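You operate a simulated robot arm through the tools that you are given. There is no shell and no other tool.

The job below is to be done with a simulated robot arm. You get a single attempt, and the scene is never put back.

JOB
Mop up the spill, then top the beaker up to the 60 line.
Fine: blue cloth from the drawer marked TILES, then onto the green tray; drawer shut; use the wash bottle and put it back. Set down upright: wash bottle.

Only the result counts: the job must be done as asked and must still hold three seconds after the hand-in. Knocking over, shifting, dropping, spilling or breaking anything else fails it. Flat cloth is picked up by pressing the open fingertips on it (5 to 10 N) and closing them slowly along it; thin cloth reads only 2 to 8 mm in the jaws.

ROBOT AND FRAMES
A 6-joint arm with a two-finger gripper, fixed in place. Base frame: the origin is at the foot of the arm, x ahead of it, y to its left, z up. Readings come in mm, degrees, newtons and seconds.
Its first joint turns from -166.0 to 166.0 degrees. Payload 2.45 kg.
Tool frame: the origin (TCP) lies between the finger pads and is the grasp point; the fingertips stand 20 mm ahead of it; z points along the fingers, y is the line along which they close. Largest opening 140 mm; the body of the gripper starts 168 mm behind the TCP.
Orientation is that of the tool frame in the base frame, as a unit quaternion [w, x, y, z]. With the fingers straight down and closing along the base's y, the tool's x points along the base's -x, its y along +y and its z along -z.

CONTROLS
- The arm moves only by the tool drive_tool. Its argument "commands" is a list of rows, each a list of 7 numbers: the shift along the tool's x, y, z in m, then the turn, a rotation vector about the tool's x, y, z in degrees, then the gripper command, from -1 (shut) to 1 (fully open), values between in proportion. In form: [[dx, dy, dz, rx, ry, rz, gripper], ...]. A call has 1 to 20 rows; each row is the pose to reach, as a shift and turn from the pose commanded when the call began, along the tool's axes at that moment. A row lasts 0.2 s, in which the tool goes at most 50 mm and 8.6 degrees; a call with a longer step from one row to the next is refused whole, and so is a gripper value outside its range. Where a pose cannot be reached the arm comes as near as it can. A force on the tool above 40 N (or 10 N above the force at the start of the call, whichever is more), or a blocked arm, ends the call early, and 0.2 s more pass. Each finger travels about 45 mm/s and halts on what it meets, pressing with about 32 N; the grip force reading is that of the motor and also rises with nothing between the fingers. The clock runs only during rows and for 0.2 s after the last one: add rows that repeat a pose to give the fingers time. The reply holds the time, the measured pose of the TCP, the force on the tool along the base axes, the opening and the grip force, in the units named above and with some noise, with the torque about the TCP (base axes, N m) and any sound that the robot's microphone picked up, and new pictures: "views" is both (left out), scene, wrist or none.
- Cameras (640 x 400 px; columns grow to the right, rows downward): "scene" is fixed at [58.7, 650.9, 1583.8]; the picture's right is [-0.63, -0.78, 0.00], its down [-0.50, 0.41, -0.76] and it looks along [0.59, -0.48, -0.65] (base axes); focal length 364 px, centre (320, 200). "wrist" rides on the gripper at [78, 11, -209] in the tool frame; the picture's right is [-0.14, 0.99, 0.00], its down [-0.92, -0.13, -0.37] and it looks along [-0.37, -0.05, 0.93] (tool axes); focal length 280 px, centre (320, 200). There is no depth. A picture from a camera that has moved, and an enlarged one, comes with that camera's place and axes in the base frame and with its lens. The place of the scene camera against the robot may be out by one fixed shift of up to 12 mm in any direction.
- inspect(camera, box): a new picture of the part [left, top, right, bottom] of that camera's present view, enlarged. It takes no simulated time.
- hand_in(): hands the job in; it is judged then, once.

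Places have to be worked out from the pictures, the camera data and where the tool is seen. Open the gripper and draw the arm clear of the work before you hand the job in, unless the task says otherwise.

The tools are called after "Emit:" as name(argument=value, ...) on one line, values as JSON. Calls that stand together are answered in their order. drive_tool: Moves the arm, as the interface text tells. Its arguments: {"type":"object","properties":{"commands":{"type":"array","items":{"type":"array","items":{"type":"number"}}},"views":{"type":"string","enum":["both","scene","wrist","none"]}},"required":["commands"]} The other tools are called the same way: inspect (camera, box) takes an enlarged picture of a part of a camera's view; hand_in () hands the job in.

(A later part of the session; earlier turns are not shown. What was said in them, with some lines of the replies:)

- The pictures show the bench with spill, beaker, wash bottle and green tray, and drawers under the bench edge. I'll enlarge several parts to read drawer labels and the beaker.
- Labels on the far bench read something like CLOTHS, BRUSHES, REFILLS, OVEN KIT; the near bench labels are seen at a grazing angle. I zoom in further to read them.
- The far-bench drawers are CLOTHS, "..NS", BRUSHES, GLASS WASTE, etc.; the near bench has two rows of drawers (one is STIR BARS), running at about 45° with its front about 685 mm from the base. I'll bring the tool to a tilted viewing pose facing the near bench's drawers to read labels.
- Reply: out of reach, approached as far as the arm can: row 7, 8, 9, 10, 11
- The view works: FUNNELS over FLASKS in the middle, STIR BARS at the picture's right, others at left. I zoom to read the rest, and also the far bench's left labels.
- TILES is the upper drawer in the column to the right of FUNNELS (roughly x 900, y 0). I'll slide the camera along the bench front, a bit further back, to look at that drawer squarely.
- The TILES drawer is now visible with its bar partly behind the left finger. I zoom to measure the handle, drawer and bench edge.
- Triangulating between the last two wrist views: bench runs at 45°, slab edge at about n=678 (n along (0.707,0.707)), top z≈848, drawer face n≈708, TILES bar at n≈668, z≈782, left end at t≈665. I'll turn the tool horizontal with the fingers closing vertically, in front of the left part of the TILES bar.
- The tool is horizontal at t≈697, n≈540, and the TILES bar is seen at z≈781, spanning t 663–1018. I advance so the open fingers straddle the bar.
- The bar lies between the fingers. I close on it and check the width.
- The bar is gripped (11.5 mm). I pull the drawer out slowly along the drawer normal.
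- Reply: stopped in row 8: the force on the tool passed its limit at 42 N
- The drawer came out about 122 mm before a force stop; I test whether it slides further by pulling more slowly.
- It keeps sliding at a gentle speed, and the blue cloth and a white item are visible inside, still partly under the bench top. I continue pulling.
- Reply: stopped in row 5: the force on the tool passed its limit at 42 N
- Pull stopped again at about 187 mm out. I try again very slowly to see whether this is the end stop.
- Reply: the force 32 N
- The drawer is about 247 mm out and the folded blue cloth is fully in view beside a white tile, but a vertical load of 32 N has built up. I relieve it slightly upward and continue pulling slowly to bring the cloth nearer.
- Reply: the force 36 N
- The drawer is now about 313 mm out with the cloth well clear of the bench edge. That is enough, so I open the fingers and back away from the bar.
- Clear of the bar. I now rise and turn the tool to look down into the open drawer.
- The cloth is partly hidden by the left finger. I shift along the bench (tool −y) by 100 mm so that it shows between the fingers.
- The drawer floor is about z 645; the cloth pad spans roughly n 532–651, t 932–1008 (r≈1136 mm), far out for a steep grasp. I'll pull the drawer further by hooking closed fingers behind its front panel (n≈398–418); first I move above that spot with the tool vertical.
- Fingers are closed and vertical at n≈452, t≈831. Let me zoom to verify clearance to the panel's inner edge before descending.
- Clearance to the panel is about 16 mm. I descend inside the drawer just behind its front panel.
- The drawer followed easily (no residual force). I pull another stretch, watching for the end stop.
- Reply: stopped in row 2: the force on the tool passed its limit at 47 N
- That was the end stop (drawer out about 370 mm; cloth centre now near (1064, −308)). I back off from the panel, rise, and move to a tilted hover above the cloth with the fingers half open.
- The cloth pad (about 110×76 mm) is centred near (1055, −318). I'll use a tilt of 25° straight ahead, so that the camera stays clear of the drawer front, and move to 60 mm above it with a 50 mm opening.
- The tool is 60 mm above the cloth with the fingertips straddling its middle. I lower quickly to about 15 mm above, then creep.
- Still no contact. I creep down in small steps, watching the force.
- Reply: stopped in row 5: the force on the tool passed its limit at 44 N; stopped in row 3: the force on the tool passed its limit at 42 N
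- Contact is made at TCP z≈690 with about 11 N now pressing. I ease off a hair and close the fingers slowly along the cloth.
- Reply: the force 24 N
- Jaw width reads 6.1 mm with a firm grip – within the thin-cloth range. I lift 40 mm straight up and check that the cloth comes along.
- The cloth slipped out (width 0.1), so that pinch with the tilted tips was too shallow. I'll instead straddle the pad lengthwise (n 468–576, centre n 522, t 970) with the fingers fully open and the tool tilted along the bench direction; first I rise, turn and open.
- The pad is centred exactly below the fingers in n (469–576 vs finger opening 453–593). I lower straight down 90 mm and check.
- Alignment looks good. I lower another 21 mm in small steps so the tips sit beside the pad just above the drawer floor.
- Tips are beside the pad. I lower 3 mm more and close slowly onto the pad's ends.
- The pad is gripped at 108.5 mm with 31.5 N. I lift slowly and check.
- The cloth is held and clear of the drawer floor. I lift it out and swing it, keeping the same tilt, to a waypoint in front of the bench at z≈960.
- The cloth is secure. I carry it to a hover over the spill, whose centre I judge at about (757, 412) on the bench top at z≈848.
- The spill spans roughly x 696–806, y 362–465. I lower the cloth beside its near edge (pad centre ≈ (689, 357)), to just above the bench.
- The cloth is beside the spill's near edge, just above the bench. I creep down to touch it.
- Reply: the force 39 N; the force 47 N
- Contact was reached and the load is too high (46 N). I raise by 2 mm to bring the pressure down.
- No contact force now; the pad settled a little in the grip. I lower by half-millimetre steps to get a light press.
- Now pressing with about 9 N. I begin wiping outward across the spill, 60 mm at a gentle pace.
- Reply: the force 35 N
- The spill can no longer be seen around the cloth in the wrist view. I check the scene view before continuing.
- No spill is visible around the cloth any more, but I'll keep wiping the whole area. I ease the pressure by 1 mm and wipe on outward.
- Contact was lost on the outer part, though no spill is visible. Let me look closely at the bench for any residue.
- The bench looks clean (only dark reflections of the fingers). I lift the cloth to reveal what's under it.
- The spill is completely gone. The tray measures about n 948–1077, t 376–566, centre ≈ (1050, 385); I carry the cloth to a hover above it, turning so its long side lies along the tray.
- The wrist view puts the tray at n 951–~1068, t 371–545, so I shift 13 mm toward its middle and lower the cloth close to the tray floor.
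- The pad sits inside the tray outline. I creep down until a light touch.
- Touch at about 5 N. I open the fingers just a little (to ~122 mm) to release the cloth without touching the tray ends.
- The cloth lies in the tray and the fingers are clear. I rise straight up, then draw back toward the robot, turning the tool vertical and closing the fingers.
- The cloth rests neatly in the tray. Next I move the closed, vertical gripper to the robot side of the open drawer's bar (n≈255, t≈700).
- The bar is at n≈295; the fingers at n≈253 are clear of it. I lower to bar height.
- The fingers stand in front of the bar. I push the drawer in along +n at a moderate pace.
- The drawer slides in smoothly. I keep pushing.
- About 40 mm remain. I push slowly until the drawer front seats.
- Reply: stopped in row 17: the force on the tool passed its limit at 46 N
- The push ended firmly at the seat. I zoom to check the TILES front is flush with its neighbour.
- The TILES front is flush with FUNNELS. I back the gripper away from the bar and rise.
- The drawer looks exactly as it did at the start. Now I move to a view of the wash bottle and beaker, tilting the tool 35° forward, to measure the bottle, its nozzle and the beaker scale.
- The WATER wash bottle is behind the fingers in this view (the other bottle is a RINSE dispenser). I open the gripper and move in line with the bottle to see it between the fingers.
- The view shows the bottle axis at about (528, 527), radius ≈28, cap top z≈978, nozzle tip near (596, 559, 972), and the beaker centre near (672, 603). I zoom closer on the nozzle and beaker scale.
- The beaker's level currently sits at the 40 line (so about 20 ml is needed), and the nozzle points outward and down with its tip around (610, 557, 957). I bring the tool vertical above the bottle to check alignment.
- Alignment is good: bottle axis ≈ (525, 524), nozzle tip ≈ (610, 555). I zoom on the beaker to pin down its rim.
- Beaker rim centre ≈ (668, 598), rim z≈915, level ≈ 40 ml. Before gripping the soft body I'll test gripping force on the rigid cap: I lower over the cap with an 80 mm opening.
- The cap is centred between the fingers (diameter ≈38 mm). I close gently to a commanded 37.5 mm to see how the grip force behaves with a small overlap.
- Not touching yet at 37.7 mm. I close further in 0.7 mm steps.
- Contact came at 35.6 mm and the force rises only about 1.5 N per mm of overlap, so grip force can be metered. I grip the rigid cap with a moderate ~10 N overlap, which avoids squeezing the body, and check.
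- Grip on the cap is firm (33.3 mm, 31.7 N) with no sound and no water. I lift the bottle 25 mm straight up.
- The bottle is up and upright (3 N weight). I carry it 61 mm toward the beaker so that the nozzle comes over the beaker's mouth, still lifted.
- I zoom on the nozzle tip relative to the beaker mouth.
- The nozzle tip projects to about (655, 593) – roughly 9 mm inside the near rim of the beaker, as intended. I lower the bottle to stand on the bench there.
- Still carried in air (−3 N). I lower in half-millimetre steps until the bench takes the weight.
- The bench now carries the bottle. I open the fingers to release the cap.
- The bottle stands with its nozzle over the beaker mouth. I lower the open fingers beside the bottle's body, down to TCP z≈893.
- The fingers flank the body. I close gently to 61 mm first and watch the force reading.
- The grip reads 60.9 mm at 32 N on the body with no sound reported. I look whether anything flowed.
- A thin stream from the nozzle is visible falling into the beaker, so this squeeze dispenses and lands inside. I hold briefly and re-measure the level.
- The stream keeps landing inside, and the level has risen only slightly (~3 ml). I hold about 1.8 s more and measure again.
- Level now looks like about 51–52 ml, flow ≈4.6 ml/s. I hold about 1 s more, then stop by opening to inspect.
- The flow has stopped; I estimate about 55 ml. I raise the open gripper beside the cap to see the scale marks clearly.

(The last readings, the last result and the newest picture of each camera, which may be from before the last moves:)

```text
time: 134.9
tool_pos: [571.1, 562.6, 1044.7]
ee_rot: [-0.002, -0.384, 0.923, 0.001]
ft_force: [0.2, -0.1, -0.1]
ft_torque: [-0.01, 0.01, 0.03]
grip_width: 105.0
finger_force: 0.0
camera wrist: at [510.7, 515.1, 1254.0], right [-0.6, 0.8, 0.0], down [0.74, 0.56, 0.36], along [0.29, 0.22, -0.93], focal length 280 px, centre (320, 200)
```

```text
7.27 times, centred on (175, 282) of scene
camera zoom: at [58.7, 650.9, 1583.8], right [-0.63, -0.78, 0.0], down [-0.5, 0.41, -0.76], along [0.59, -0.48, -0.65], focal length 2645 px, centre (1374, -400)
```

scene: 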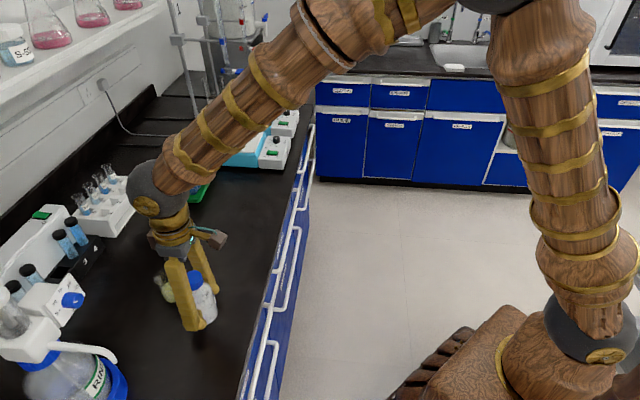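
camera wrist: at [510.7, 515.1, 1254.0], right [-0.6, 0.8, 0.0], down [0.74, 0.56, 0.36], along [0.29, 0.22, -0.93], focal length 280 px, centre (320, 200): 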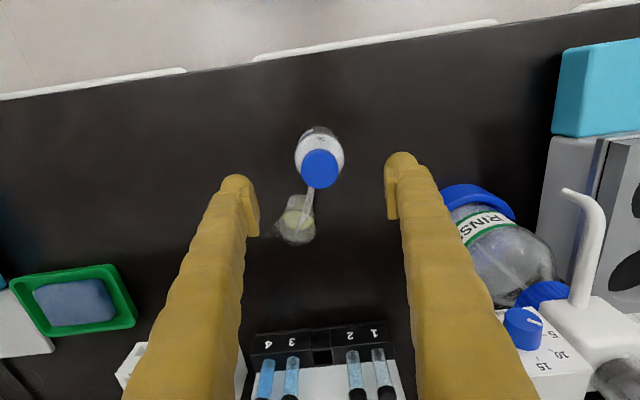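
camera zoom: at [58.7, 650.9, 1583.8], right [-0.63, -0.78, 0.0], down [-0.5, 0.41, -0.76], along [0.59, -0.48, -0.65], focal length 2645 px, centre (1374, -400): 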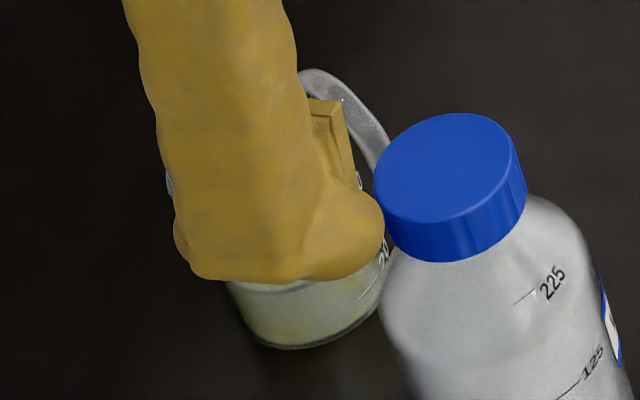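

I need an oblique look at the scale. I move back toward the robot and to the right of the bottle, tilting the camera to look at the beaker's graduated side.

Emit:
drive_tool(commands=[[0.0224, -0.027, 0, 0, -7, 0, 0.5], [0.0448, -0.054, 0, 0, -14, 0, 0.8], [0.0672, -0.081, 0, 0, -21, 0, 1], [0.0896, -0.108, 0, 0, -28, 0, 1], [0.112, -0.135, 0, 0, -35, 0, 1], [0.112, -0.135, 0.0325, 0, -35, 0, 1], [0.112, -0.135, 0.065, 0, -35, 0, 1], [0.112, -0.135, 0.065, 0, -35, 0, 1]], views="wrist")

Emit:
inspect(camera="wrist", box=[320, 120, 440, 230])

Emit:
inspect(camera="scene", box=[145, 255, 205, 310])

```text
time: 136.7
tool_pos: [588.8, 385.2, 975.7]
ee_rot: [0.276, -0.366, 0.881, 0.116]
ft_force: [-0.4, 0.0, 0.1]
ft_torque: [0.0, 0.02, 0.01]
grip_width: 140.0
finger_force: 0.0
camera wrist: at [451.5, 263.1, 1102.3], right [-0.62, 0.78, 0.08], down [0.48, 0.29, 0.83], along [0.62, 0.55, -0.56], focal length 280 px, centre (320, 200)
```

wrist: 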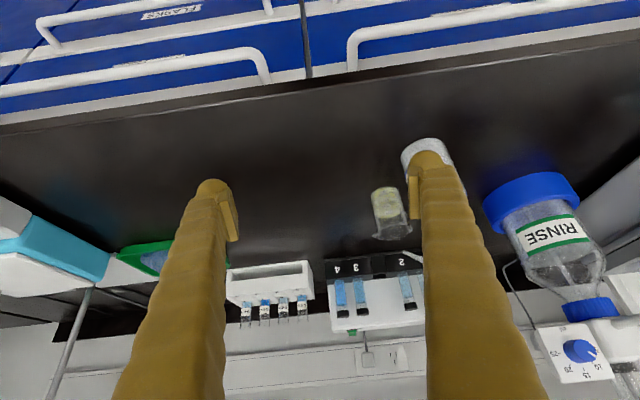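

```text
3.64 times, centred on (380, 175) of wrist
camera zoom: at [451.5, 263.1, 1102.3], right [-0.62, 0.78, 0.08], down [0.48, 0.29, 0.83], along [0.62, 0.55, -0.56], focal length 1020 px, centre (102, 291)
```

zoom: 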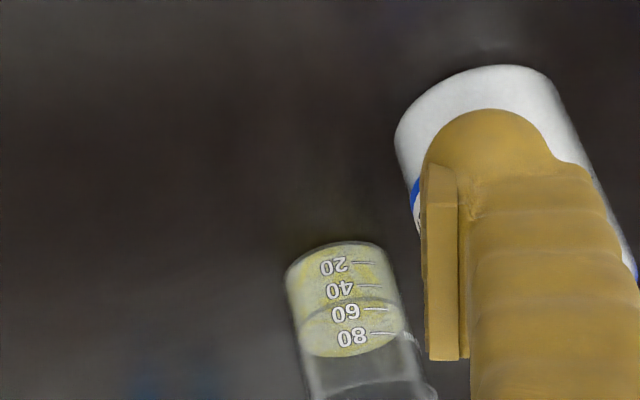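

```text
7.27 times, centred on (175, 282) of scene
camera zoom: at [58.7, 650.9, 1583.8], right [-0.63, -0.78, 0.0], down [-0.5, 0.41, -0.76], along [0.59, -0.48, -0.65], focal length 2645 px, centre (1374, -400)
```

zoom: 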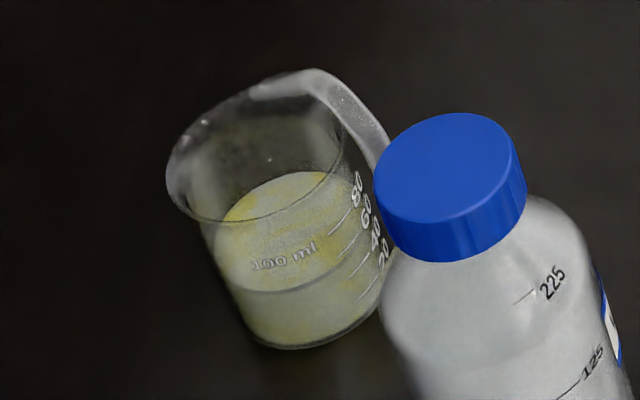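

The graduations are visible here. I enlarge further to read the level against the 60 line.

Emit:
inspect(camera="wrist", box=[365, 183, 410, 228])

Emit:
inspect(camera="scene", box=[160, 270, 185, 305])

```text
8.89 times, centred on (388, 206) of wrist
camera zoom: at [451.5, 263.1, 1102.3], right [-0.62, 0.78, 0.08], down [0.48, 0.29, 0.83], along [0.62, 0.55, -0.56], focal length 2492 px, centre (-280, 151)
```

zoom: 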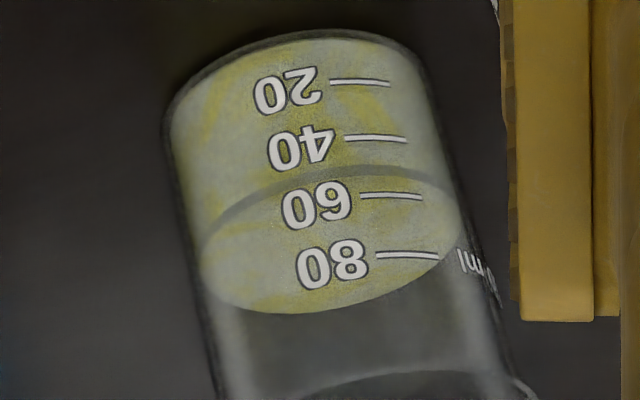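

```text
11.43 times, centred on (172, 288) of scene
camera zoom: at [58.7, 650.9, 1583.8], right [-0.63, -0.78, 0.0], down [-0.5, 0.41, -0.76], along [0.59, -0.48, -0.65], focal length 4156 px, centre (2006, -800)
```

zoom: 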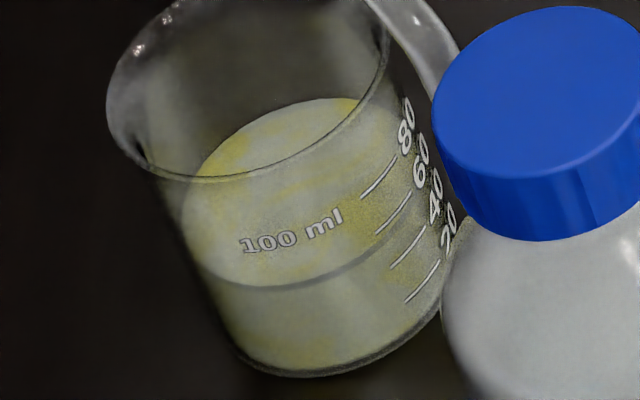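

Reading the close-up: the level sits just over half-way from 40 to 60, about 51 ml, so roughly 9 ml more is needed (flow was about 2.8 ml/s). I retrace exactly back over the bottle.

Emit:
drive_tool(commands=[[-0.0187, 0, -0.0266, 0, 0, 0, 1], [-0.0373, 0, -0.0532, 0, 0, 0, 1], [-0.0556, 0.027, -0.0404, 0, 7, 0, 0.9], [-0.074, 0.054, -0.0275, 0, 14, 0, 0.7], [-0.0923, 0.081, -0.0147, 0, 21, 0, 0.5], [-0.1107, 0.108, -0.0018, 0, 28, 0, 0.5], [-0.129, 0.135, 0.011, 0, 35, 0, 0.5], [-0.129, 0.135, 0.011, 0, 35, 0, 0.5], [-0.129, 0.135, 0.011, 0, 35, 0, 0.5]], views="wrist")

Emit:
inspect(camera="wrist", box=[240, 110, 400, 260])

```text
time: 138.7
tool_pos: [570.4, 564.5, 1042.5]
ee_rot: [-0.003, -0.383, 0.924, 0.001]
ft_force: [0.9, 0.2, -0.5]
ft_torque: [0.02, 0.01, -0.03]
grip_width: 105.2
finger_force: 0.1
camera wrist: at [509.0, 516.0, 1252.0], right [-0.6, 0.8, 0.0], down [0.74, 0.56, 0.36], along [0.29, 0.22, -0.93], focal length 280 px, centre (320, 200)
```

wrist: 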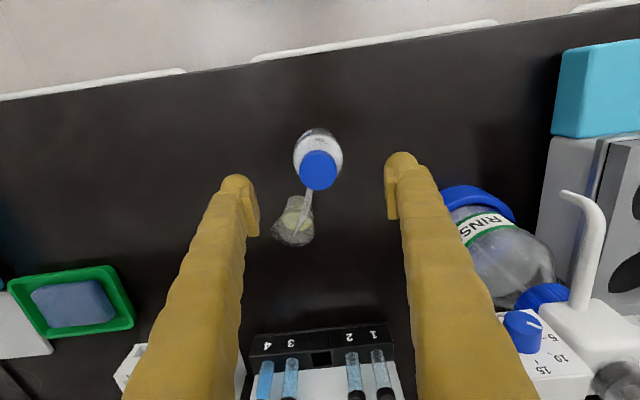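

```text
2.67 times, centred on (320, 185) of wrist
camera zoom: at [509.0, 516.0, 1252.0], right [-0.6, 0.8, 0.0], down [0.74, 0.56, 0.36], along [0.29, 0.22, -0.93], focal length 748 px, centre (320, 240)
```

zoom: 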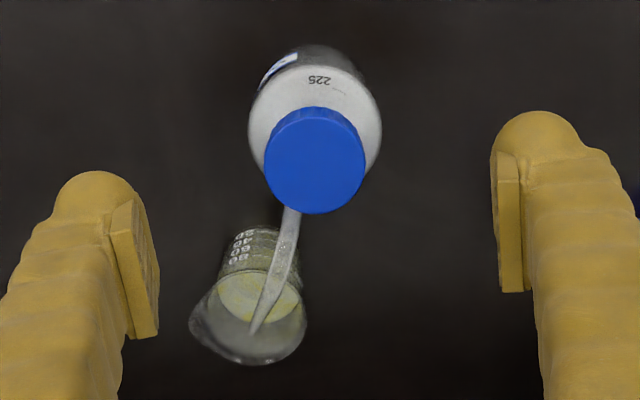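

Back over the bottle, well centred. I lower the fingers beside the body again.

Emit:
drive_tool(commands=[[0, 0, 0.02, 0, 0, 0, 0.3], [0, 0, 0.045, 0, 0, 0, 0.2], [0, 0, 0.075, 0, 0, 0, 0.2], [0, 0, 0.105, 0, 0, 0, 0.2], [0, 0, 0.13, 0, 0, 0, 0.2], [0, 0, 0.15, 0, 0, 0, 0.2], [0, 0, 0.15, 0, 0, 0, 0.1]], views="wrist")

Emit:
inspect(camera="wrist", box=[240, 130, 400, 360])

```text
time: 140.3
tool_pos: [572.8, 560.1, 891.0]
ee_rot: [-0.002, -0.383, 0.924, 0.001]
ft_force: [0.5, 0.2, 0.0]
ft_torque: [0.02, 0.01, -0.02]
grip_width: 77.1
finger_force: 0.1
camera wrist: at [510.8, 512.6, 1101.2], right [-0.6, 0.8, 0.0], down [0.74, 0.56, 0.37], along [0.29, 0.22, -0.93], focal length 280 px, centre (320, 200)
```

wrist: 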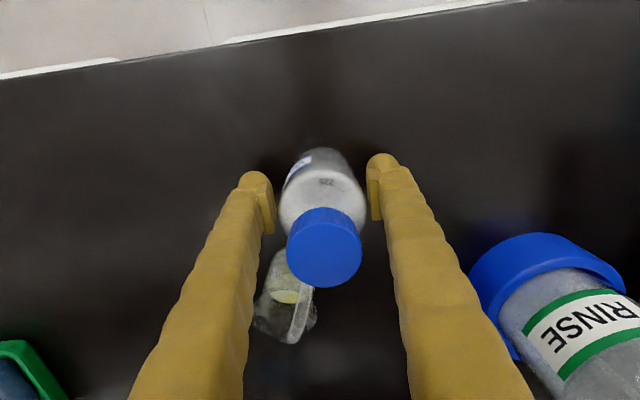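

```text
1.74 times, centred on (320, 245) of wrist
camera zoom: at [510.8, 512.6, 1101.2], right [-0.6, 0.8, 0.0], down [0.74, 0.56, 0.37], along [0.29, 0.22, -0.93], focal length 488 px, centre (320, 122)
```

zoom: 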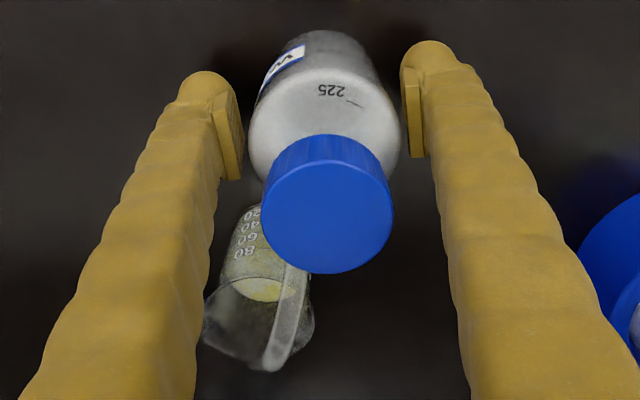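

Bottle is centred. I squeeze again with the same setting for about 1.8 s.

Emit:
drive_tool(commands=[[0, 0, 0, 0, 0, 0, -0.1], [0, 0, 0, 0, 0, 0, -0.155], [0, 0, 0, 0, 0, 0, -0.155], [0, 0, 0, 0, 0, 0, -0.155], [0, 0, 0, 0, 0, 0, -0.155], [0, 0, 0, 0, 0, 0, -0.155], [0, 0, 0, 0, 0, 0, -0.155], [0, 0, 0, 0, 0, 0, -0.155]], views="none")

Emit:
inspect(camera="wrist", box=[260, 240, 330, 350])

Emit:
inspect(camera="scene", box=[160, 270, 185, 305])

```text
time: 142.1
tool_pos: [573.4, 560.1, 891.3]
ee_rot: [-0.002, -0.383, 0.924, 0.0]
ft_force: [0.9, 1.0, 0.9]
ft_torque: [-0.03, -0.02, 0.04]
grip_width: 60.5
finger_force: 32.3
```

```text
3.64 times, centred on (295, 295) of wrist
camera zoom: at [510.7, 512.6, 1101.3], right [-0.6, 0.8, 0.0], down [0.74, 0.56, 0.37], along [0.29, 0.22, -0.93], focal length 1020 px, centre (411, -146)
```

zoom: 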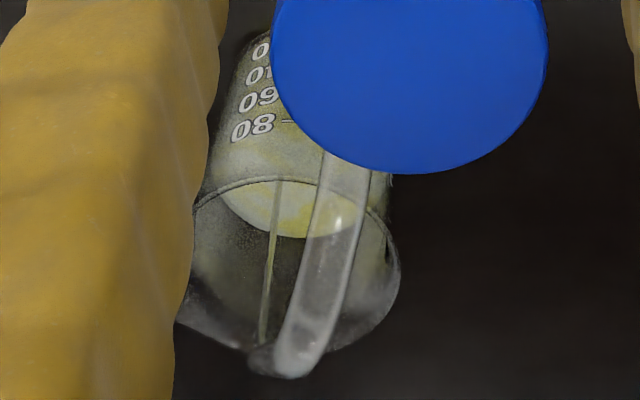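

```text
11.43 times, centred on (172, 288) of scene
camera zoom: at [58.7, 650.9, 1583.8], right [-0.63, -0.78, 0.0], down [-0.5, 0.41, -0.76], along [0.59, -0.48, -0.65], focal length 4156 px, centre (2006, -800)
```

zoom: 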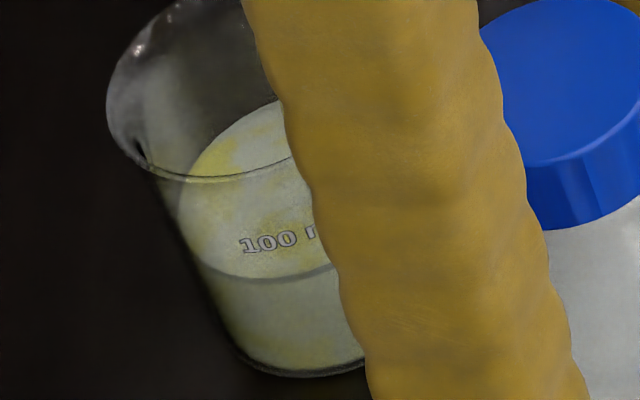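

Now about 56 ml by the arc shift. I squeeze for one more second and then open to stop the flow.

Emit:
drive_tool(commands=[[0, 0, 0, 0, 0, 0, -0.155], [0, 0, 0, 0, 0, 0, -0.155], [0, 0, 0, 0, 0, 0, -0.155], [0, 0, 0, 0, 0, 0, -0.155], [0, 0, 0, 0, 0, 0, -0.155], [0, 0, 0, 0, 0, 0, 0.1], [0, 0, 0, 0, 0, 0, 0.2]], views="none")

Emit:
inspect(camera="wrist", box=[260, 240, 330, 350])

Emit:
inspect(camera="scene", box=[160, 270, 185, 305])

```text
time: 143.7
tool_pos: [572.9, 560.6, 891.8]
ee_rot: [-0.003, -0.384, 0.923, 0.001]
ft_force: [0.0, -0.2, 0.3]
ft_torque: [0.0, -0.01, 0.0]
grip_width: 84.1
finger_force: 0.1
```

```text
3.64 times, centred on (295, 295) of wrist
camera zoom: at [510.7, 512.6, 1101.2], right [-0.6, 0.8, 0.0], down [0.74, 0.56, 0.37], along [0.29, 0.22, -0.93], focal length 1020 px, centre (411, -146)
```

zoom: 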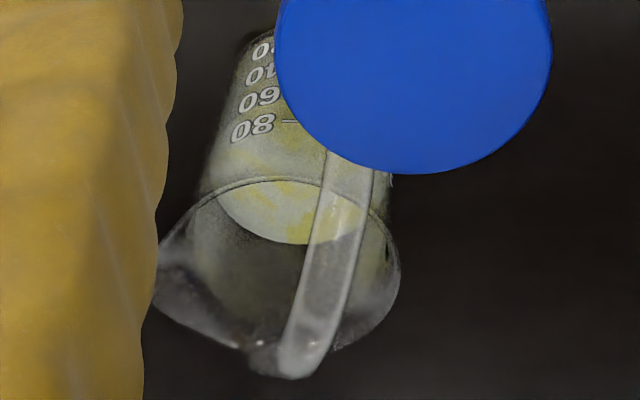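

```text
11.43 times, centred on (172, 288) of scene
camera zoom: at [58.7, 650.9, 1583.8], right [-0.63, -0.78, 0.0], down [-0.5, 0.41, -0.76], along [0.59, -0.48, -0.65], focal length 4156 px, centre (2006, -800)
```

zoom: 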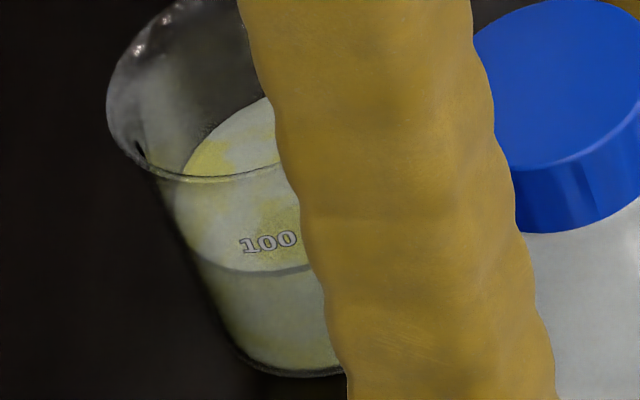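

The flow has stopped; the level seems close to 60. I go back to the oblique viewpoint to read it directly: first straight up.

Emit:
drive_tool(commands=[[0, 0, -0.01, 0, 0, 0, 0.2], [0, 0, -0.03, 0, 0, 0, 0.2], [0, 0, -0.06, 0, 0, 0, 0.2], [0, 0, -0.09, 0, 0, 0, 0.3], [0, 0, -0.12, 0, 0, 0, 0.4], [0, 0, -0.15, 0, 0, 0, 0.5], [0, 0, -0.15, 0, 0, 0, 0.5]], views="none")

Emit:
drive_tool(commands=[[0.0224, -0.027, 0, 0, -7, 0, 0.5], [0.0448, -0.054, 0, 0, -14, 0, 0.8], [0.0672, -0.081, 0, 0, -21, 0, 1], [0.0896, -0.108, 0, 0, -28, 0, 1], [0.112, -0.135, 0, 0, -35, 0, 1], [0.112, -0.135, 0.0325, 0, -35, 0, 1], [0.112, -0.135, 0.065, 0, -35, 0, 1], [0.112, -0.135, 0.065, 0, -35, 0, 1]], views="wrist")

Emit:
inspect(camera="wrist", box=[365, 183, 410, 228])

Emit:
inspect(camera="scene", box=[160, 270, 185, 305])

```text
time: 145.3
tool_pos: [574.0, 561.7, 1043.0]
ee_rot: [-0.003, -0.384, 0.923, 0.001]
ft_force: [-0.2, -0.3, -0.2]
ft_torque: [-0.01, 0.0, -0.03]
grip_width: 104.9
finger_force: 0.0
```

```text
time: 147.1
tool_pos: [588.5, 386.5, 977.9]
ee_rot: [0.275, -0.366, 0.881, 0.116]
ft_force: [-1.0, 0.0, 0.5]
ft_torque: [0.01, 0.0, -0.04]
grip_width: 140.2
finger_force: 0.1
camera wrist: at [450.3, 263.8, 1104.9], right [-0.62, 0.78, 0.08], down [0.48, 0.29, 0.83], along [0.62, 0.55, -0.56], focal length 280 px, centre (320, 200)
```

wrist: 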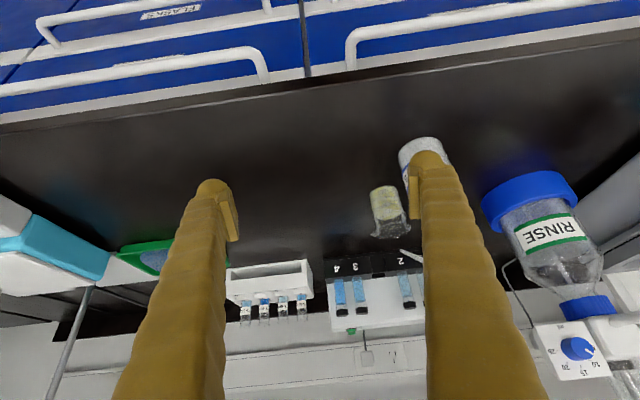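

```text
8.89 times, centred on (388, 206) of wrist
camera zoom: at [450.3, 263.8, 1104.9], right [-0.62, 0.78, 0.08], down [0.48, 0.29, 0.83], along [0.62, 0.55, -0.56], focal length 2492 px, centre (-280, 151)
```

zoom: 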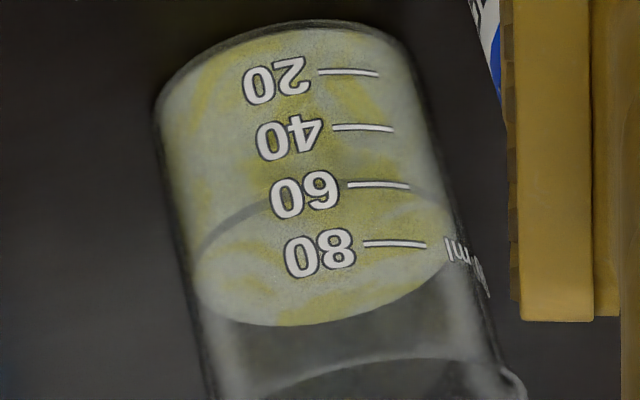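

```text
11.43 times, centred on (172, 288) of scene
camera zoom: at [58.7, 650.9, 1583.8], right [-0.63, -0.78, 0.0], down [-0.5, 0.41, -0.76], along [0.59, -0.48, -0.65], focal length 4156 px, centre (2006, -800)
```

zoom: 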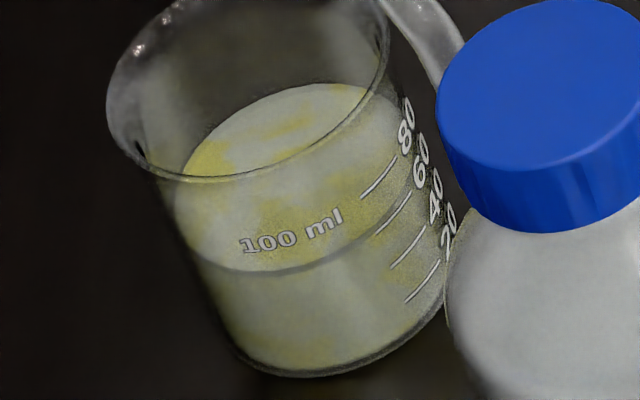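

The level arc seems to merge with the 60 line. I zoom further to confirm.

Emit:
inspect(camera="wrist", box=[376, 195, 404, 215])

Emit:
inspect(camera="scene", box=[168, 282, 184, 298])

```text
16.00 times, centred on (390, 205) of wrist
camera zoom: at [450.3, 263.8, 1104.9], right [-0.62, 0.78, 0.08], down [0.48, 0.29, 0.83], along [0.62, 0.55, -0.56], focal length 4486 px, centre (-800, 120)
```

zoom: 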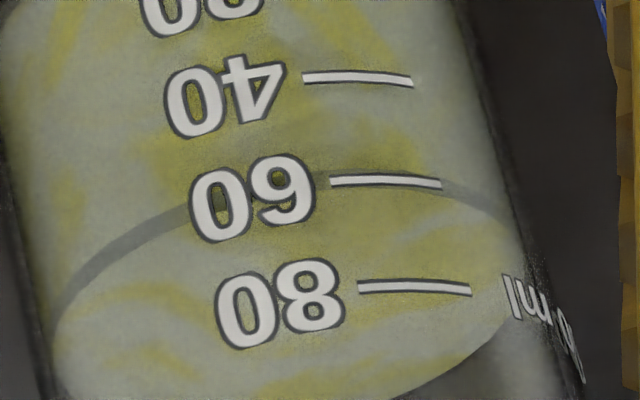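

```text
16.00 times, centred on (176, 290) of scene
camera zoom: at [58.7, 650.9, 1583.8], right [-0.63, -0.78, 0.0], down [-0.5, 0.41, -0.76], along [0.59, -0.48, -0.65], focal length 5819 px, centre (2624, -1240)
```

zoom: 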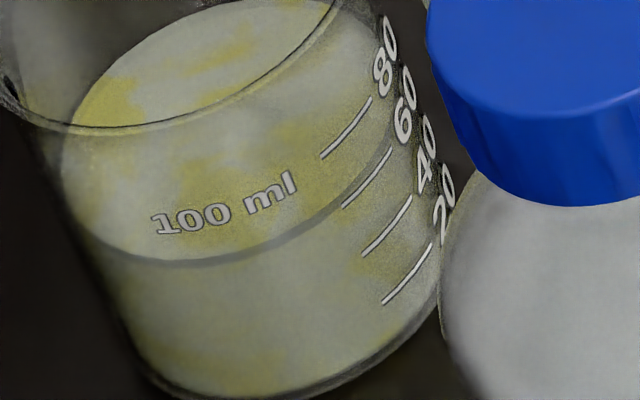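

The level coincides with the 60 line in both views (about 59.5–60), so the filling is done. I retrace over the bottle to pick it up by the cap.

Emit:
drive_tool(commands=[[-0.0187, 0, -0.0266, 0, 0, 0, 1], [-0.0373, 0, -0.0532, 0, 0, 0, 1], [-0.0556, 0.027, -0.0404, 0, 7, 0, 0.9], [-0.074, 0.054, -0.0275, 0, 14, 0, 0.7], [-0.0923, 0.081, -0.0147, 0, 21, 0, 0.5], [-0.1107, 0.108, -0.0018, 0, 28, 0, 0.3], [-0.129, 0.135, 0.011, 0, 35, 0, 0.14], [-0.129, 0.135, 0.011, 0, 35, 0, 0.14], [-0.129, 0.135, 0.011, 0, 35, 0, 0.14]], views="wrist")

Emit:
inspect(camera="wrist", box=[240, 110, 400, 260])

```text
time: 149.1
tool_pos: [569.8, 560.9, 1044.2]
ee_rot: [-0.001, -0.383, 0.924, 0.001]
ft_force: [-0.3, -0.6, 0.2]
ft_torque: [-0.01, -0.02, 0.04]
grip_width: 79.8
finger_force: 0.1
camera wrist: at [508.5, 514.1, 1253.3], right [-0.6, 0.8, 0.0], down [0.74, 0.56, 0.36], along [0.29, 0.22, -0.93], focal length 280 px, centre (320, 200)
```

wrist: 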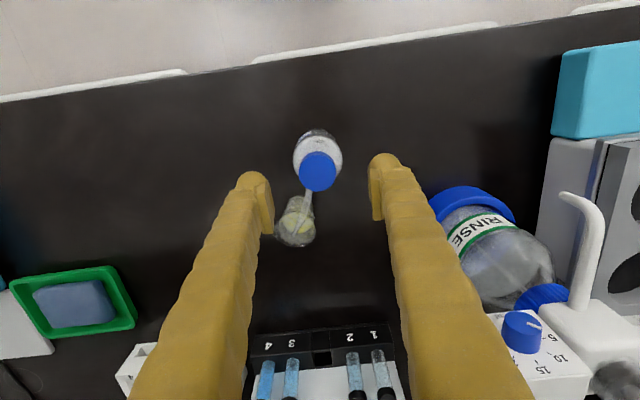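

```text
2.67 times, centred on (320, 185) of wrist
camera zoom: at [508.5, 514.1, 1253.3], right [-0.6, 0.8, 0.0], down [0.74, 0.56, 0.36], along [0.29, 0.22, -0.93], focal length 748 px, centre (320, 240)
```

zoom: 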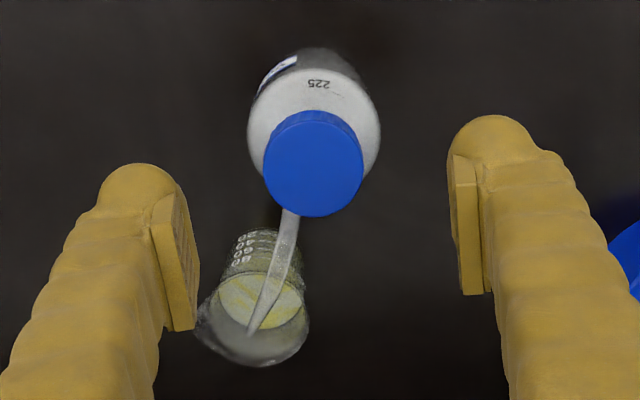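

Aligned over the cap. I descend to cap height (TCP z≈964) with the fingers 80 mm apart.

Emit:
drive_tool(commands=[[0, 0, 0.02, 0, 0, 0, 0.14], [0, 0, 0.04, 0, 0, 0, 0.14], [0, 0, 0.06, 0, 0, 0, 0.14], [0, 0, 0.075, 0, 0, 0, 0.14], [0, 0, 0.0785, 0, 0, 0, 0.14], [0, 0, 0.0785, 0, 0, 0, 0.14]], views="wrist")

Emit:
inspect(camera="wrist", box=[240, 130, 400, 290])

```text
time: 150.5
tool_pos: [568.9, 560.4, 962.4]
ee_rot: [-0.003, -0.383, 0.924, 0.001]
ft_force: [-0.6, 0.5, -0.5]
ft_torque: [-0.04, 0.02, 0.02]
grip_width: 79.7
finger_force: 0.0
camera wrist: at [507.5, 513.1, 1172.7], right [-0.6, 0.8, 0.0], down [0.74, 0.56, 0.37], along [0.29, 0.22, -0.93], focal length 280 px, centre (320, 200)
```

wrist: 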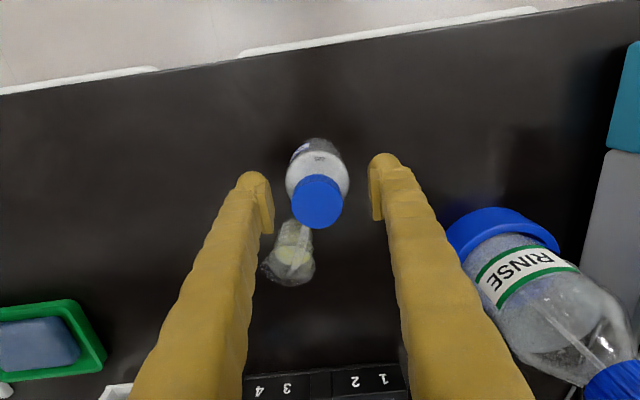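

```text
2.50 times, centred on (320, 210) of wrist
camera zoom: at [507.5, 513.1, 1172.7], right [-0.6, 0.8, 0.0], down [0.74, 0.56, 0.37], along [0.29, 0.22, -0.93], focal length 701 px, centre (320, 175)
```

zoom: 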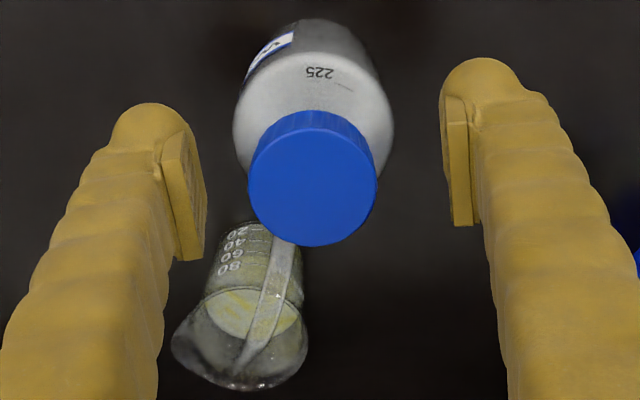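

The cap is within ~2 mm of centre; I correct by 1.5 mm and close on the cap.

Emit:
drive_tool(commands=[[-0.0015, -0.0015, 0, 0, 0, 0, 0], [-0.0015, -0.0015, 0, 0, 0, 0, -0.2], [-0.0015, -0.0015, 0, 0, 0, 0, -0.4], [-0.0015, -0.0015, 0, 0, 0, 0, -0.5], [-0.0015, -0.0015, 0, 0, 0, 0, -0.56], [-0.0015, -0.0015, 0, 0, 0, 0, -0.6], [-0.0015, -0.0015, 0, 0, 0, 0, -0.6]], views="wrist")

```text
time: 152.1
tool_pos: [572.6, 560.8, 964.3]
ee_rot: [-0.002, -0.383, 0.924, 0.001]
ft_force: [0.5, -0.3, -0.5]
ft_torque: [0.0, 0.02, 0.02]
grip_width: 33.4
finger_force: 31.7
camera wrist: at [510.0, 513.1, 1173.0], right [-0.6, 0.8, 0.0], down [0.74, 0.56, 0.37], along [0.29, 0.22, -0.93], focal length 280 px, centre (320, 200)
```

wrist: 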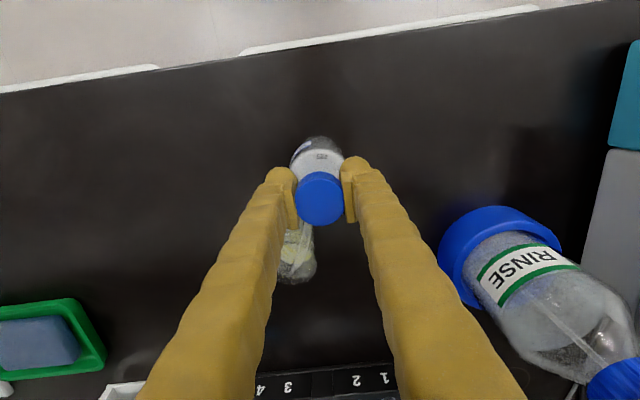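

Cap gripped (33.4 mm). I lift 25 mm and carry the bottle back to its original spot.

Emit:
drive_tool(commands=[[0, 0, -0.006, 0, 0, 0, -0.6], [0, 0, -0.015, 0, 0, 0, -0.6], [0, 0, -0.025, 0, 0, 0, -0.6], [0.0102, 0.0012, -0.025, 0, 0, 0, -0.6], [0.0205, 0.0023, -0.025, 0, 0, 0, -0.6], [0.0307, 0.0035, -0.025, 0, 0, 0, -0.6], [0.041, 0.0047, -0.025, 0, 0, 0, -0.6], [0.0512, 0.0058, -0.025, 0, 0, 0, -0.6], [0.0615, 0.007, -0.025, 0, 0, 0, -0.6], [0.0615, 0.007, -0.025, 0, 0, 0, -0.6]], views="both")

Emit:
inspect(camera="scene", box=[140, 220, 280, 340])

```text
time: 154.3
tool_pos: [525.0, 523.0, 988.7]
ee_rot: [-0.003, -0.383, 0.924, 0.002]
ft_force: [-0.6, 0.4, -2.9]
ft_torque: [0.0, 0.02, -0.02]
grip_width: 33.3
finger_force: 32.2
camera wrist: at [462.6, 475.3, 1197.7], right [-0.6, 0.8, 0.0], down [0.74, 0.56, 0.37], along [0.29, 0.22, -0.93], focal length 280 px, centre (320, 200)
```

scene: 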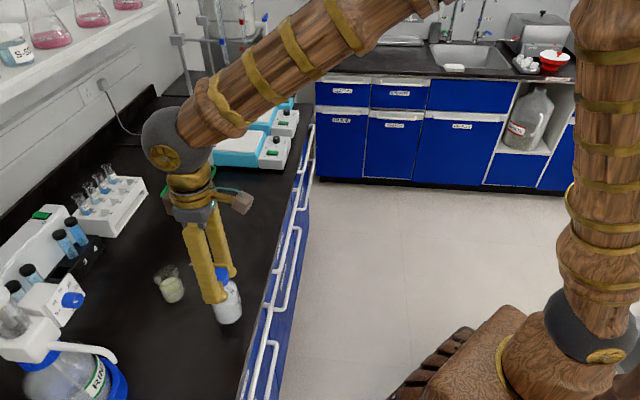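
wrist: 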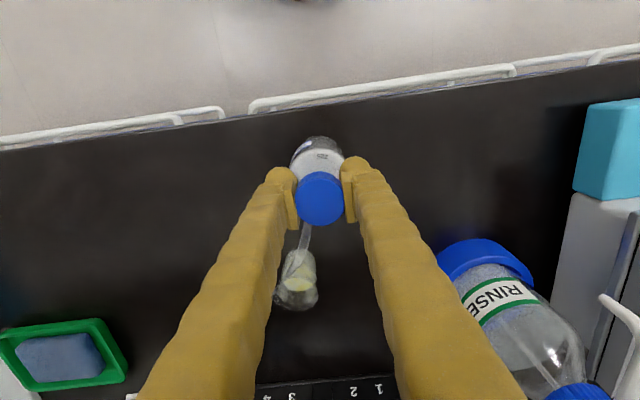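

```text
3.33 times, centred on (210, 280) of scene
camera zoom: at [58.7, 650.9, 1583.8], right [-0.63, -0.78, 0.0], down [-0.5, 0.41, -0.76], along [0.59, -0.48, -0.65], focal length 1212 px, centre (687, -67)
```

zoom: 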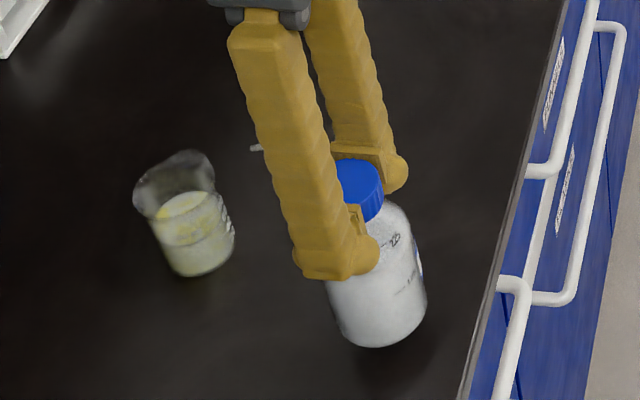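

The bottle is back above its original place, upright. I lower it to the bench: first 23 mm, then in small steps.

Emit:
drive_tool(commands=[[0, 0, 0.008, 0, 0, 0, -0.6], [0, 0, 0.015, 0, 0, 0, -0.6], [0, 0, 0.02, 0, 0, 0, -0.6], [0, 0, 0.0225, 0, 0, 0, -0.6], [0, 0, 0.0235, 0, 0, 0, -0.6], [0, 0, 0.0235, 0, 0, 0, -0.6]], views="none")

Emit:
drive_tool(commands=[[0, 0, 0.0004, 0, 0, 0, -0.6], [0, 0, 0.0008, 0, 0, 0, -0.6]], views="none")

```text
time: 155.7
tool_pos: [524.7, 522.6, 965.1]
ee_rot: [-0.002, -0.383, 0.924, 0.001]
ft_force: [0.8, -0.3, -2.7]
ft_torque: [0.04, 0.04, 0.0]
grip_width: 33.2
finger_force: 32.1
```

```text
time: 156.3
tool_pos: [524.5, 523.1, 964.6]
ee_rot: [-0.003, -0.384, 0.923, 0.001]
ft_force: [-0.2, 0.0, -2.0]
ft_torque: [0.04, -0.02, -0.03]
grip_width: 33.3
finger_force: 31.9
```

The weight reading has just begun to drop (−2.0 N), so the base is nearly down. I lower another 0.8 mm.

Emit:
drive_tool(commands=[[0, 0, 0.0004, 0, 0, 0, -0.6], [0, 0, 0.0008, 0, 0, 0, -0.6]], views="none")

```text
time: 156.9
tool_pos: [526.0, 522.6, 964.3]
ee_rot: [-0.002, -0.384, 0.923, 0.001]
ft_force: [0.6, -0.1, -0.8]
ft_torque: [0.0, -0.04, 0.0]
grip_width: 33.2
finger_force: 32.3
```

Nearly fully supported (−0.8 N). I lower 0.4 mm more and then open the fingers.

Emit:
drive_tool(commands=[[0, 0, 0.0004, 0, 0, 0, -0.6], [0, 0, 0.0004, 0, 0, 0, -0.5], [0, 0, 0.0004, 0, 0, 0, -0.3], [0, 0, 0.0004, 0, 0, 0, 0], [0, 0, 0.0004, 0, 0, 0, 0.2], [0, 0, 0.0004, 0, 0, 0, 0.2]], views="both")

Emit:
inspect(camera="scene", box=[140, 220, 280, 340])

```text
time: 158.3
tool_pos: [525.2, 522.9, 964.1]
ee_rot: [-0.002, -0.384, 0.923, 0.001]
ft_force: [0.8, 0.0, -0.2]
ft_torque: [0.01, 0.0, -0.03]
grip_width: 84.1
finger_force: 0.1
camera wrist: at [462.5, 475.1, 1173.0], right [-0.6, 0.8, 0.0], down [0.74, 0.56, 0.37], along [0.29, 0.22, -0.93], focal length 280 px, centre (320, 200)
```

scene: 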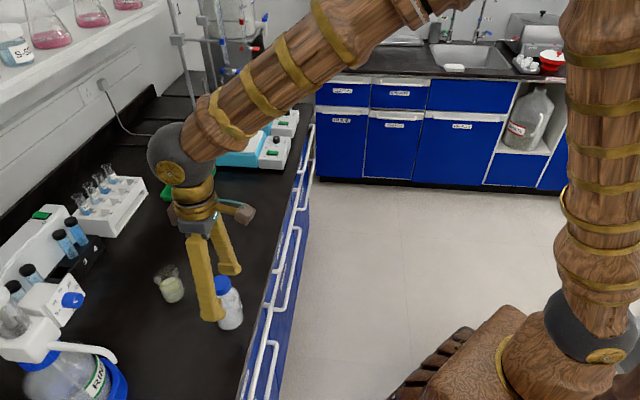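
wrist: 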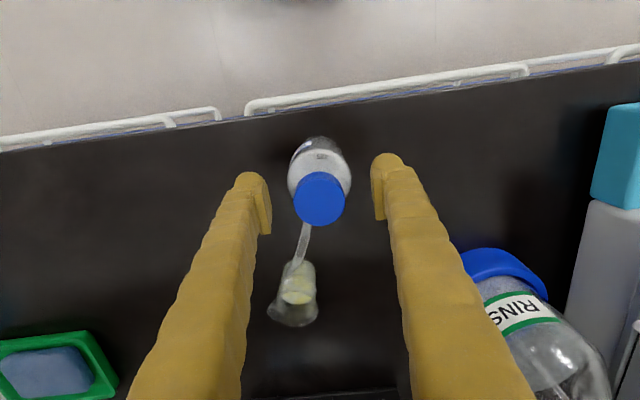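

```text
3.33 times, centred on (210, 280) of scene
camera zoom: at [58.7, 650.9, 1583.8], right [-0.63, -0.78, 0.0], down [-0.5, 0.41, -0.76], along [0.59, -0.48, -0.65], focal length 1212 px, centre (687, -67)
```

zoom: 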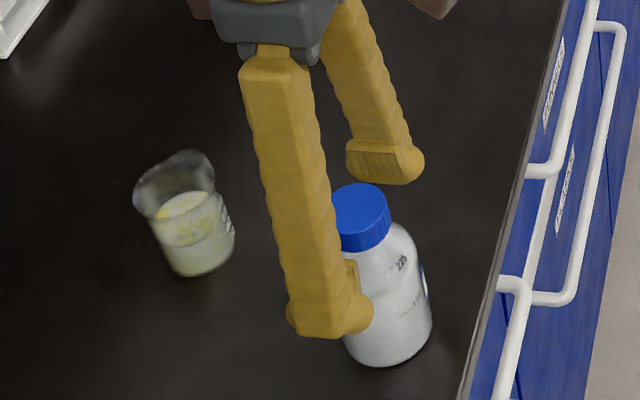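

The bottle stands upright exactly where it was. I raise the open gripper clear and draw back toward the robot.

Emit:
drive_tool(commands=[[0, 0, -0.015, 0, 0, 0, 0.2], [0, 0, -0.04, 0, 0, 0, 0.3], [0, 0, -0.075, 0, 0, 0, 0.5], [0, 0, -0.11, 0, 0, 0, 0.5], [0, 0, -0.15, 0, 0, 0, 0.5], [0.03, 0, -0.17, 0, 0, 0, 0.5], [0.07, 0, -0.19, 0, 0, 0, 0.5], [0.11, -0.01, -0.21, 0, 0, 0, 0.5], [0.15, -0.03, -0.22, 0, 0, 0, 0.5], [0.19, -0.06, -0.22, 0, 0, 0, 0.5], [0.22, -0.09, -0.22, 0, 0, 0, 0.5], [0.22, -0.12, -0.22, 0, 0, 0, 0.5], [0.22, -0.12, -0.22, 0, 0, 0, 0.5]], views="both")

Emit:
inspect(camera="scene", box=[140, 130, 340, 340])

Emit:
inspect(camera="scene", box=[168, 282, 184, 298])

Emit:
inspect(camera="scene", box=[145, 250, 255, 335])

```text
time: 161.1
tool_pos: [456.2, 283.8, 1185.2]
ee_rot: [-0.002, -0.384, 0.923, 0.001]
ft_force: [0.7, 0.6, 0.5]
ft_torque: [0.01, 0.02, 0.01]
grip_width: 105.0
finger_force: 0.0
camera wrist: at [394.0, 235.1, 1394.7], right [-0.6, 0.8, 0.0], down [0.74, 0.56, 0.37], along [0.29, 0.22, -0.93], focal length 280 px, centre (320, 200)
```

scene: 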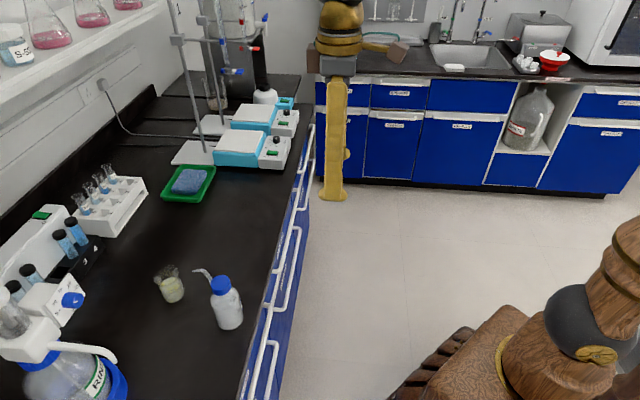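
wrist: 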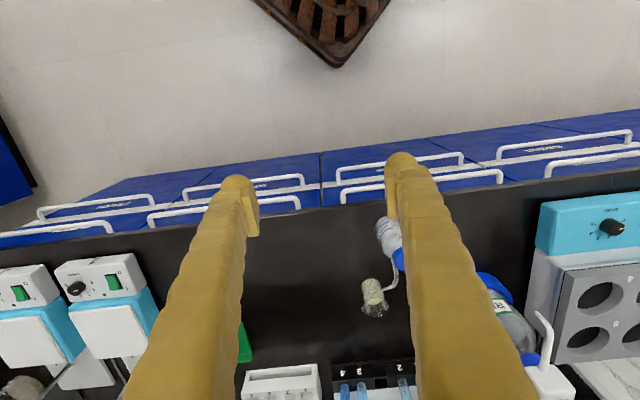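

```text
1.90 times, centred on (240, 235) of scene
camera zoom: at [58.7, 650.9, 1583.8], right [-0.63, -0.78, 0.0], down [-0.5, 0.41, -0.76], along [0.59, -0.48, -0.65], focal length 693 px, centre (472, 133)
```

zoom: 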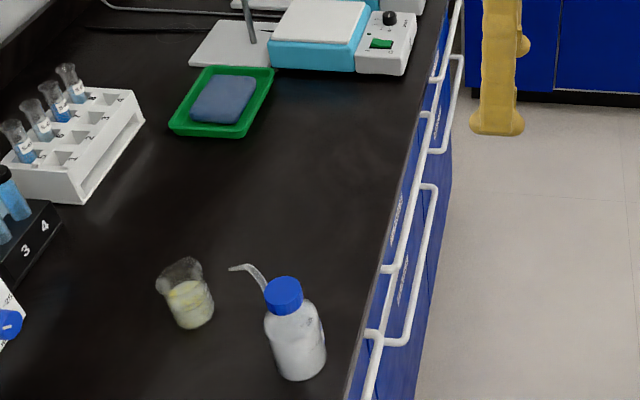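

```text
16.00 times, centred on (176, 290) of scene
camera zoom: at [58.7, 650.9, 1583.8], right [-0.63, -0.78, 0.0], down [-0.5, 0.41, -0.76], along [0.59, -0.48, -0.65], focal length 5819 px, centre (2624, -1240)
```

zoom: 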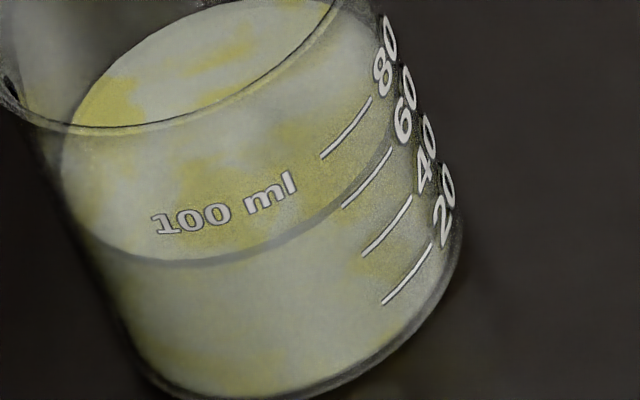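

```text
4.71 times, centred on (200, 292) of scene
camera zoom: at [58.7, 650.9, 1583.8], right [-0.63, -0.78, 0.0], down [-0.5, 0.41, -0.76], along [0.59, -0.48, -0.65], focal length 1711 px, centre (885, -235)
```

zoom: 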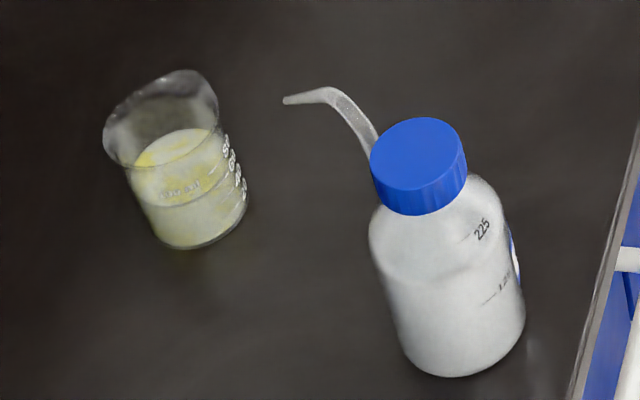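

All checks out: the beaker level meets the 60 line, the spill is gone, and the cloth lies in the green tray. The TILES drawer is shut, the wash bottle stands upright in its place, and the gripper is open and clear. I hand in the job.

Emit:
hand_in()

```text
The job is handed in.
```

The job is handed in and everything you asked for is done; I haven't seen the judged result.

- **Spill:** wiped up with the blue cloth from the TILES drawer. No residue showed on the bench afterwards.
- **Cloth:** lying flat inside the green tray.
- **Drawer:** pushed shut, with its front level with the drawer beside it.
- **Beaker:** topped up from about the 40 line to the 60 line. I read the level as 59.5–60 in close-ups from both cameras. The water stream fell inside the beaker, and I saw no drips on the bench.
- **Wash bottle:** back upright, within a few millimetres of where it started.

My first attempt to pinch the cloth slipped, so I gripped it by its two ends instead. While I was finding contact, the cloth was pressed harder than the suggested 5–10 N, up to about 46 N, with no visible harm.

The gripper was left open and the arm drawn back clear of the bench.
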